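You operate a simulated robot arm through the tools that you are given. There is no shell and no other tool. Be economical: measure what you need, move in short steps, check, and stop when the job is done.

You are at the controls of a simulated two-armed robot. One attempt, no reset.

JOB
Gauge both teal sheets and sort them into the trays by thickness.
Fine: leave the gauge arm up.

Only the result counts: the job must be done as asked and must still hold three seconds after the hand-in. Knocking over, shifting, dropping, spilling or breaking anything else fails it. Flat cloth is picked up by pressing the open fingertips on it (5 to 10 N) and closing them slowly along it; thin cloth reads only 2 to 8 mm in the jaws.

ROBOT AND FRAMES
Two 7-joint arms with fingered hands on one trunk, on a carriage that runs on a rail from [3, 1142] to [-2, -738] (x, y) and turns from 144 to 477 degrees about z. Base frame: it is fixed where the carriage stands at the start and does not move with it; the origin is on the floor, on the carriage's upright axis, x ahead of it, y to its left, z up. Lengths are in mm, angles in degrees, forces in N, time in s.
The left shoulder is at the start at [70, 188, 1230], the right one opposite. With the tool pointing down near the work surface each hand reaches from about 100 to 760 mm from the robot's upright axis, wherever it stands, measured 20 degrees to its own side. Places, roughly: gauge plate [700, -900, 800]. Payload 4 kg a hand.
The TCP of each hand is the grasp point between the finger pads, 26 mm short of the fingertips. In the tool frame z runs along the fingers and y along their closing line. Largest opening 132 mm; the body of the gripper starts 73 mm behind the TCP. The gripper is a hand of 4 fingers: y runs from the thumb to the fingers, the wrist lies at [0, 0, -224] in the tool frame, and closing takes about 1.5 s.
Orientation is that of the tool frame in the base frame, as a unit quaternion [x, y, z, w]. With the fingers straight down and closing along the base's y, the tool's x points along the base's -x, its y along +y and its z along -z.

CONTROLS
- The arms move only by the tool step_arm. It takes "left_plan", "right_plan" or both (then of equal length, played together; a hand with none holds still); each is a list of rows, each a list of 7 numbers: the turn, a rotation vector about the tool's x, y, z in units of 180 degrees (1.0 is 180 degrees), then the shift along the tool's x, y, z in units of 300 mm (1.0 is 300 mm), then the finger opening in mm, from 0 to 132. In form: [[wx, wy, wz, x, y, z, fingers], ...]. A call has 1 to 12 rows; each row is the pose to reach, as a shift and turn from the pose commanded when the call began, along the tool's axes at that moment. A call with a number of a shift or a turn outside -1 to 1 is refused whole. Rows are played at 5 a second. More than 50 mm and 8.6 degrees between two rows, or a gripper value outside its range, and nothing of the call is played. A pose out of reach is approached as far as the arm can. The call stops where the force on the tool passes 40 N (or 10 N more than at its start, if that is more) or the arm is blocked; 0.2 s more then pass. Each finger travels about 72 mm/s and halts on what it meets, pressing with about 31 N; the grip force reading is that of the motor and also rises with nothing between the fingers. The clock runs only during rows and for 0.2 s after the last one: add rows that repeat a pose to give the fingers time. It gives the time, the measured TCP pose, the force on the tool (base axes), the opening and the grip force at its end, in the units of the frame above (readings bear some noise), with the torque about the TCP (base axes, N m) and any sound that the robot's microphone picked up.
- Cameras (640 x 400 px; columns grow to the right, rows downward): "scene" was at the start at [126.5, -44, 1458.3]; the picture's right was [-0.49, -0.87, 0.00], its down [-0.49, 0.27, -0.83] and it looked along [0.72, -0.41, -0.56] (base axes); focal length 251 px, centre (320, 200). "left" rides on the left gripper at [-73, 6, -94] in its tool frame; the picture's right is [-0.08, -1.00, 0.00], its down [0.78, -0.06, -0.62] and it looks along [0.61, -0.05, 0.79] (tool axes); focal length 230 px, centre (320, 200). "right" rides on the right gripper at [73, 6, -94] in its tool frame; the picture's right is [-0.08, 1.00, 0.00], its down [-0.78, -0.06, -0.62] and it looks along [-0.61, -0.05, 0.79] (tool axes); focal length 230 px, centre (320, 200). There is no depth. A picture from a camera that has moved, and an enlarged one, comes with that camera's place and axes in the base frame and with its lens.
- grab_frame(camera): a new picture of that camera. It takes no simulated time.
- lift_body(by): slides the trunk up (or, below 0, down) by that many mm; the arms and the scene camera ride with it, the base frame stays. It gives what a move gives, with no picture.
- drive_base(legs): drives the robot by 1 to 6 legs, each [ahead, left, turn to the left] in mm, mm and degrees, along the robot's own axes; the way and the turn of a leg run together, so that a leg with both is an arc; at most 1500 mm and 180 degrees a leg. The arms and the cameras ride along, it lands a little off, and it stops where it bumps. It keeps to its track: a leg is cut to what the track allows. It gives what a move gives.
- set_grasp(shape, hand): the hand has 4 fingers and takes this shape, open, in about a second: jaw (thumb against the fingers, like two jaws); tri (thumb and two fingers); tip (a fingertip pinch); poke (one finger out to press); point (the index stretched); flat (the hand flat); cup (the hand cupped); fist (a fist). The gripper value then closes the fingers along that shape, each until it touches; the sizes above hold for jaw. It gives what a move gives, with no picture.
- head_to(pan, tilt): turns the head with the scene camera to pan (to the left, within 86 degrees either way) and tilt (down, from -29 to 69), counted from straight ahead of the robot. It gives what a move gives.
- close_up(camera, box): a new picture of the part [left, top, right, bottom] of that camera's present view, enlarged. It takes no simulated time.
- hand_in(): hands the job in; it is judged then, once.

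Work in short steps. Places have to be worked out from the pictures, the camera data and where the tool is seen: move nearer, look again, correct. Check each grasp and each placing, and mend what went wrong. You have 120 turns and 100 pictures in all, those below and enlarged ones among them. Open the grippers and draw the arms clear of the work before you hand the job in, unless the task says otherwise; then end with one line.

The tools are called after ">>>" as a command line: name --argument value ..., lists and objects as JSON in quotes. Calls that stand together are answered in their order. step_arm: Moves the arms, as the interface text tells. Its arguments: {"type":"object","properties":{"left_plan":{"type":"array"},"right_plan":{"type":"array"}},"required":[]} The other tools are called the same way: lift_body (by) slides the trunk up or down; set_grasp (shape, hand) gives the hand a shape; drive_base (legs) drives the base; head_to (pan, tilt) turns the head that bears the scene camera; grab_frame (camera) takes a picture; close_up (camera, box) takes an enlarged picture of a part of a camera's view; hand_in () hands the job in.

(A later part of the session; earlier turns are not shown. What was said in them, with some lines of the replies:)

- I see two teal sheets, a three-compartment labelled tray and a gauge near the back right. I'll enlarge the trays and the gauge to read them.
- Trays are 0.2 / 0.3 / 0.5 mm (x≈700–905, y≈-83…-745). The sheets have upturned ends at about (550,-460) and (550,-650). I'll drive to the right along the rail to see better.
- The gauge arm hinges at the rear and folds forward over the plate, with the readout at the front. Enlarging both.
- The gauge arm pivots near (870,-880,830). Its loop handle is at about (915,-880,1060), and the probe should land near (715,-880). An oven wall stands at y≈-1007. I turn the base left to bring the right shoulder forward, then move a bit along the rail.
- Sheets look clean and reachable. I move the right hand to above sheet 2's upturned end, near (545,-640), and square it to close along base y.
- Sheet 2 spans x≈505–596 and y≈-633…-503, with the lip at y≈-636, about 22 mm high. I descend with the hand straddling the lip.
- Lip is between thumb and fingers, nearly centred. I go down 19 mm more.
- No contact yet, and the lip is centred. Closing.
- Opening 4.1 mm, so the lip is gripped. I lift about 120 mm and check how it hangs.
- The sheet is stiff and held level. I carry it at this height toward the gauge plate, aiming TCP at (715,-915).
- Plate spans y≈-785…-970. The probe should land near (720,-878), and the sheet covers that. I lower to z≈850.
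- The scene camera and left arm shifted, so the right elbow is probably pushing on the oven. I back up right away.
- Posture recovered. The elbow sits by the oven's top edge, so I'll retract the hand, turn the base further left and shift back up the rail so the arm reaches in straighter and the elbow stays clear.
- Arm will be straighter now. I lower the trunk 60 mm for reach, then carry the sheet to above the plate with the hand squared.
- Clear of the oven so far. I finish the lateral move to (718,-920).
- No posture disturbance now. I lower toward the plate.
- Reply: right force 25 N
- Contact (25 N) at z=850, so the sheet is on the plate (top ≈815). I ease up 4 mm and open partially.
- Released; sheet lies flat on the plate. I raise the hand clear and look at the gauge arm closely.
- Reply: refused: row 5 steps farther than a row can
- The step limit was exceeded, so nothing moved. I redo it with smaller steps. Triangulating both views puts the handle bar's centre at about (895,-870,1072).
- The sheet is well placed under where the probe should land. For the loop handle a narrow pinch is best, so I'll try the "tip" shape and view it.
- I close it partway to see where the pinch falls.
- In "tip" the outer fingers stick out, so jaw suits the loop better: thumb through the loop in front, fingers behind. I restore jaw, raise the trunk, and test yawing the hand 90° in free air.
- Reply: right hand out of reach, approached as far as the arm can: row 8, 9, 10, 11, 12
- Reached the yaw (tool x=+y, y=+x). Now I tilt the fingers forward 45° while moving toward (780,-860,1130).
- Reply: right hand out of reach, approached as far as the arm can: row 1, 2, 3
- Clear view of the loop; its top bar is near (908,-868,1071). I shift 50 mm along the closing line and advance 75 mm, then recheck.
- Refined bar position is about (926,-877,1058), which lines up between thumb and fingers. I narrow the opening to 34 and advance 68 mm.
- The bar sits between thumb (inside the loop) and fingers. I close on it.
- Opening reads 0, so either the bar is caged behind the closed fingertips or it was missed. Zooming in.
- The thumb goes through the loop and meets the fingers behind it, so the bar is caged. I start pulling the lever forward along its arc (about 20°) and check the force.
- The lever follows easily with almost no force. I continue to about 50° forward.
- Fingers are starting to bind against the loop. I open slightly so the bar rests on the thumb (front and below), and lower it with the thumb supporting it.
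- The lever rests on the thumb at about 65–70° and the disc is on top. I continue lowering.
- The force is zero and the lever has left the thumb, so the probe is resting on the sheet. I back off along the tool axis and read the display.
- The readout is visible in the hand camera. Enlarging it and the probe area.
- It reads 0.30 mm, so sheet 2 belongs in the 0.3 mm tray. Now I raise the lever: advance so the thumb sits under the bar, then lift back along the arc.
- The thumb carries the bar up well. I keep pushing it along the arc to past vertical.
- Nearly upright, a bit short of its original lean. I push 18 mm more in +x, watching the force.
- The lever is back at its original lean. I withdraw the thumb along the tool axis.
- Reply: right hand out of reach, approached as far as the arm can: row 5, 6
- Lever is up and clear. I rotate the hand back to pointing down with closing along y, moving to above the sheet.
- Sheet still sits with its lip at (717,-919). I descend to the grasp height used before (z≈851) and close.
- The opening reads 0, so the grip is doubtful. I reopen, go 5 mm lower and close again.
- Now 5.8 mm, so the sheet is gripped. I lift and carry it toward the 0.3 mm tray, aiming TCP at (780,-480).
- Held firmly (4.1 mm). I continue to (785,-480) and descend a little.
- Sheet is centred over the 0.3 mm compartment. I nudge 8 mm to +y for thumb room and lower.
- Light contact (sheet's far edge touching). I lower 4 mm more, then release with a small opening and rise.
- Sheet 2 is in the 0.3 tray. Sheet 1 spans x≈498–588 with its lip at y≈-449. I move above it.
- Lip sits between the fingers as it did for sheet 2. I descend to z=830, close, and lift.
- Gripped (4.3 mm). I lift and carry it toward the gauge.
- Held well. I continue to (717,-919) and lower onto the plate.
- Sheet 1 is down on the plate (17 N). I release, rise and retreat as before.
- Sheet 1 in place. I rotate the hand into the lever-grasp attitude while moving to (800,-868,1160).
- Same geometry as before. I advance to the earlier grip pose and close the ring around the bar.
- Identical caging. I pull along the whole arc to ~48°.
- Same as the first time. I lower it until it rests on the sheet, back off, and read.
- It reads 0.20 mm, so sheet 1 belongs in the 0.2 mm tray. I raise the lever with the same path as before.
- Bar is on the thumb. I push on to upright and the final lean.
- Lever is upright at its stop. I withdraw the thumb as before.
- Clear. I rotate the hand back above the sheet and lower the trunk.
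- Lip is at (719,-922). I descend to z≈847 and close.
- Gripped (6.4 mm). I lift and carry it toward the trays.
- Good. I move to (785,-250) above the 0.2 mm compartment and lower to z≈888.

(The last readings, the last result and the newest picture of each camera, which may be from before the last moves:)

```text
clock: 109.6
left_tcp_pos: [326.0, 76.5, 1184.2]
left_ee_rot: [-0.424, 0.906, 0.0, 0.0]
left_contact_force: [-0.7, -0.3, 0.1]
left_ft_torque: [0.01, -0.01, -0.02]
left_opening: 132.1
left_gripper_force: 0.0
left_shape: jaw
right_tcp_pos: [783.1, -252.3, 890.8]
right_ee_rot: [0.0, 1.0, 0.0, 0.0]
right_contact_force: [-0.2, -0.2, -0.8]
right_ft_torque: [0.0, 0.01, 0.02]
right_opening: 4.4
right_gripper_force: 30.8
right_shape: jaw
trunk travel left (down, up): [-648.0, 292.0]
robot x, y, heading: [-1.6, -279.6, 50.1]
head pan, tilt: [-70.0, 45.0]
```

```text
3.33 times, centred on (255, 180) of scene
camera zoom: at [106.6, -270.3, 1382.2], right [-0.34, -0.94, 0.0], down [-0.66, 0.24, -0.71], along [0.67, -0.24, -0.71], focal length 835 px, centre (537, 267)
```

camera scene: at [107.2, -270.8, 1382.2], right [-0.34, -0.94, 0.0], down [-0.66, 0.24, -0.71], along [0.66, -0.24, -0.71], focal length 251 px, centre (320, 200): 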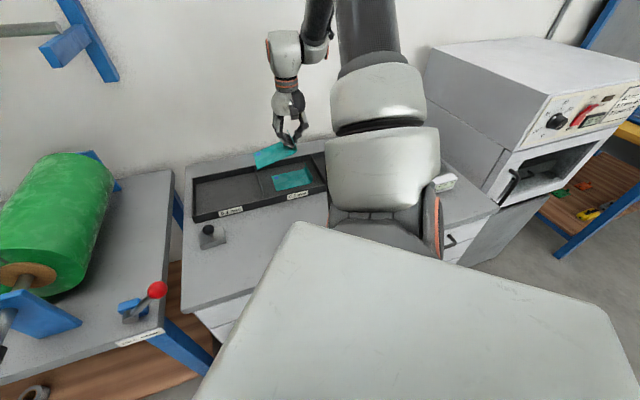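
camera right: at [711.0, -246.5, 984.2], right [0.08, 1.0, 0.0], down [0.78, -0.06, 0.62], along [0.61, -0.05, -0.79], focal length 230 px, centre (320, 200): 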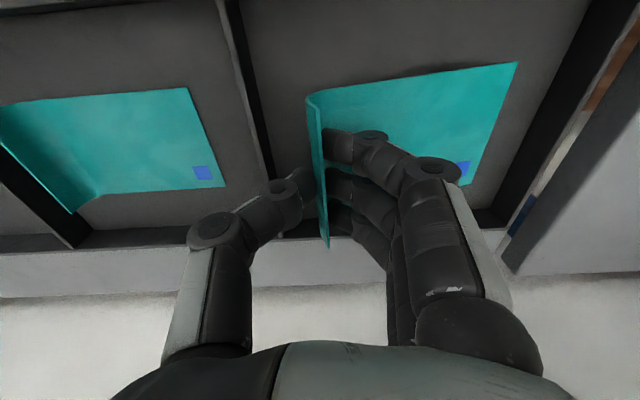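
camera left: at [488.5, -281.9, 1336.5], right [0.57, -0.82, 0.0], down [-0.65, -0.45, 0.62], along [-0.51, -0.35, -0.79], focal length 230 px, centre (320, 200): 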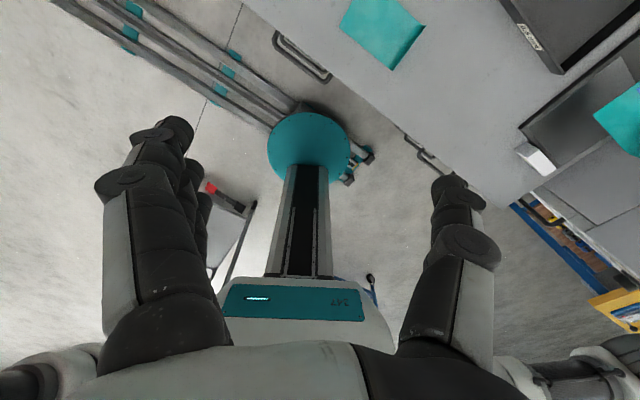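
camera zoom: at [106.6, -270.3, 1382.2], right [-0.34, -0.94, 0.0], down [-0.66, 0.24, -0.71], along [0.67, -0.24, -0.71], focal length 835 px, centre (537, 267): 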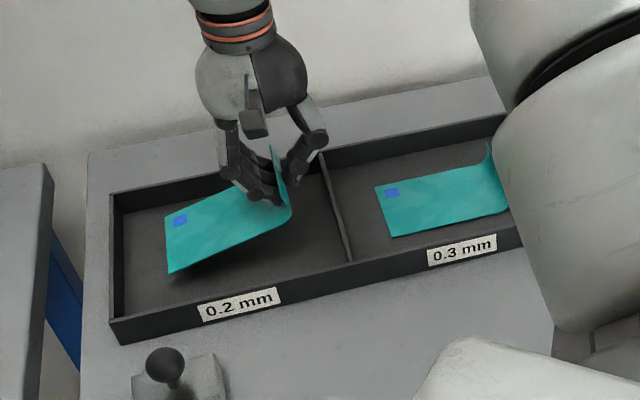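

Well inside the 0.2 mm compartment. I lower to the same depth as last time, release, and rise.

>>> step_arm --right_plan '[[0, 0, 0, 0, 0, 0.08, 0], [0, 0, 0, 0, 0, 0.14, 0], [0, 0, 0, 0, 0, 0.172, 0], [0, 0, 0, 0, 0, 0.172, 0], [0, 0, 0, 0, 0, 0.172, 8], [0, 0, 0, 0, 0, 0.172, 16], [0, 0, 0, 0, 0, 0.17, 26], [0, 0, 0, 0, 0, 0.17, 26], [0, 0, 0, 0, 0, 0.1, 26], [0, 0, 0, 0, 0, -0.05, 26], [0, 0, 0, 0, 0, -0.2, 26], [0, 0, 0, 0, 0, -0.34, 26]]'

>>> grab_frame --camera "right"

>>> close_up --camera "scene" --box '[170, 120, 340, 240]'

```text
clock: 112.2
left_tcp_pos: [326.2, 77.2, 1183.8]
left_ee_rot: [-0.423, 0.906, 0.0, 0.001]
left_contact_force: [-0.3, 0.3, 0.7]
left_ft_torque: [0.01, 0.0, -0.02]
left_opening: 131.7
left_gripper_force: 0.0
left_shape: jaw
right_tcp_pos: [785.7, -254.4, 993.3]
right_ee_rot: [0.0, 1.0, 0.0, 0.0]
right_contact_force: [-0.2, -0.3, 0.9]
right_ft_torque: [0.03, 0.01, 0.0]
right_opening: 25.3
right_gripper_force: 0.2
right_shape: jaw
trunk travel left (down, up): [-648.0, 292.0]
robot x, y, heading: [-1.9, -279.0, 50.2]
head pan, tilt: [-70.0, 45.0]
```

```text
13 pictures are left
camera right: at [713.3, -247.9, 1086.9], right [0.08, 1.0, 0.0], down [0.79, -0.06, 0.62], along [0.61, -0.05, -0.79], focal length 230 px, centre (320, 200)
```

right: 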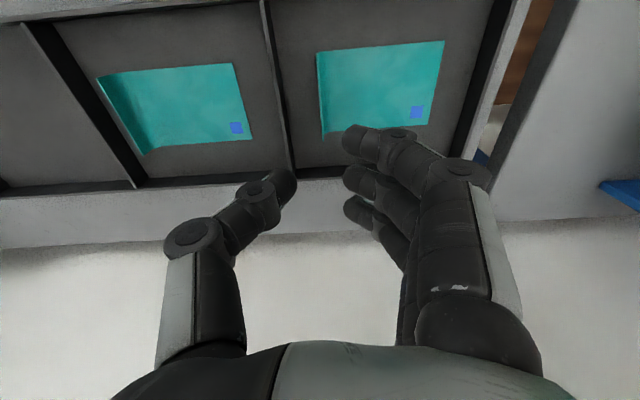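

```text
3.33 times, centred on (255, 180) of scene
camera zoom: at [105.9, -270.6, 1382.2], right [-0.34, -0.94, 0.0], down [-0.66, 0.24, -0.71], along [0.67, -0.24, -0.71], focal length 835 px, centre (537, 267)
```

zoom: 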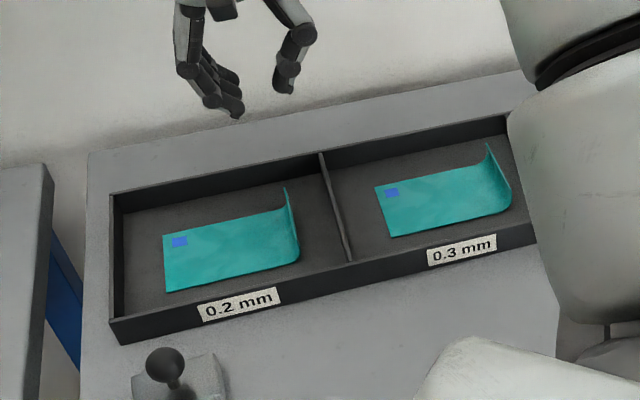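

Both sheets are in their trays. I open the hand, draw the arm back, and check that the gauge arm is still up.

>>> step_arm --right_plan '[[0, 0, 0, 0.05, -0.02, -0.1, 40], [0, 0, 0, 0.15, -0.06, -0.2, 60], [0, 0, 0, 0.28, -0.12, -0.25, 80], [0, 0, 0, 0.41, -0.18, -0.28, 100], [0, 0, 0, 0.54, -0.24, -0.3, 120], [0, 0, 0, 0.67, -0.3, -0.32, 130], [0, 0, 0, 0.8, -0.36, -0.34, 130], [0, 0, 0, 0.8, -0.36, -0.34, 130]]'

>>> head_to --pan -80 --tilt 38

>>> grab_frame --camera "scene"

>>> grab_frame --camera "right"

```text
clock: 114.0
left_tcp_pos: [326.8, 78.6, 1182.4]
left_ee_rot: [-0.423, 0.906, 0.0, -0.001]
left_contact_force: [0.0, -0.3, -0.2]
left_ft_torque: [0.0, 0.01, -0.02]
left_opening: 131.9
left_gripper_force: 0.0
left_shape: jaw
right_tcp_pos: [548.3, -358.4, 1094.2]
right_ee_rot: [0.0, 1.0, 0.0, 0.0]
right_contact_force: [-0.3, 0.6, -0.2]
right_ft_torque: [-0.02, 0.03, 0.03]
right_opening: 129.9
right_gripper_force: 0.0
right_shape: jaw
trunk travel left (down, up): [-648.0, 292.0]
robot x, y, heading: [-0.2, -280.8, 50.5]
head pan, tilt: [-70.0, 45.0]
```

```text
clock: 114.7
left_tcp_pos: [326.0, 77.0, 1182.9]
left_ee_rot: [-0.423, 0.906, -0.001, 0.0]
left_contact_force: [-0.5, 0.1, 1.1]
left_ft_torque: [-0.03, 0.0, 0.02]
left_opening: 131.7
left_gripper_force: 0.0
left_shape: jaw
right_tcp_pos: [547.5, -359.6, 1094.7]
right_ee_rot: [0.0, 1.0, 0.0, 0.0]
right_contact_force: [0.4, 0.1, 0.3]
right_ft_torque: [0.0, 0.0, 0.0]
right_opening: 130.0
right_gripper_force: 0.0
right_shape: jaw
trunk travel left (down, up): [-648.0, 292.0]
robot x, y, heading: [-2.8, -279.3, 50.1]
head pan, tilt: [-80.0, 38.0]
```

```text
11 pictures are left
camera scene: at [105.3, -285.1, 1392.4], right [-0.5, -0.87, 0.0], down [-0.53, 0.31, -0.79], along [0.68, -0.39, -0.62], focal length 251 px, centre (320, 200)
```

scene: 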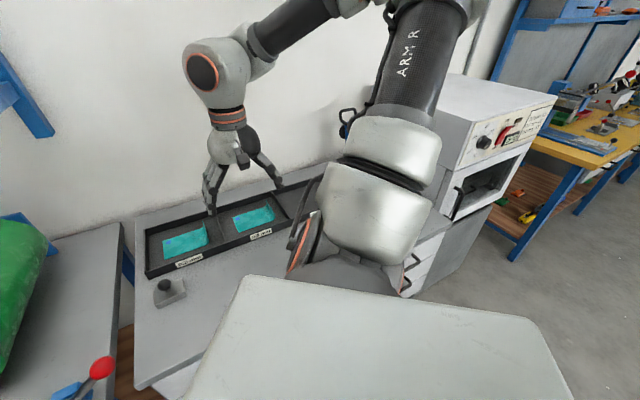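

```text
10 pictures are left
camera right: at [475.0, -354.2, 1189.2], right [0.08, 1.0, 0.0], down [0.79, -0.06, 0.62], along [0.61, -0.05, -0.79], focal length 230 px, centre (320, 200)
```

right: 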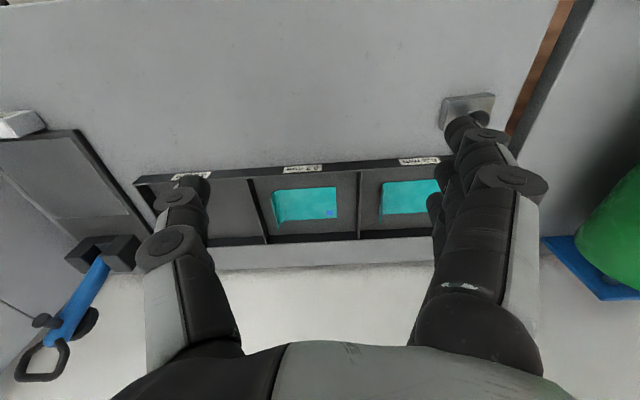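

The gauge arm is up, both sheets lie in their matching trays, and the hands are open and clear. Handing in.

>>> hand_in

```text
The job is handed in.
```

I gauged both sheets and sorted them: the one that started on the left read 0.20 mm and is in the 0.2 mm tray, and the other read 0.30 mm and is in the 0.3 mm tray. The gauge arm is left up.
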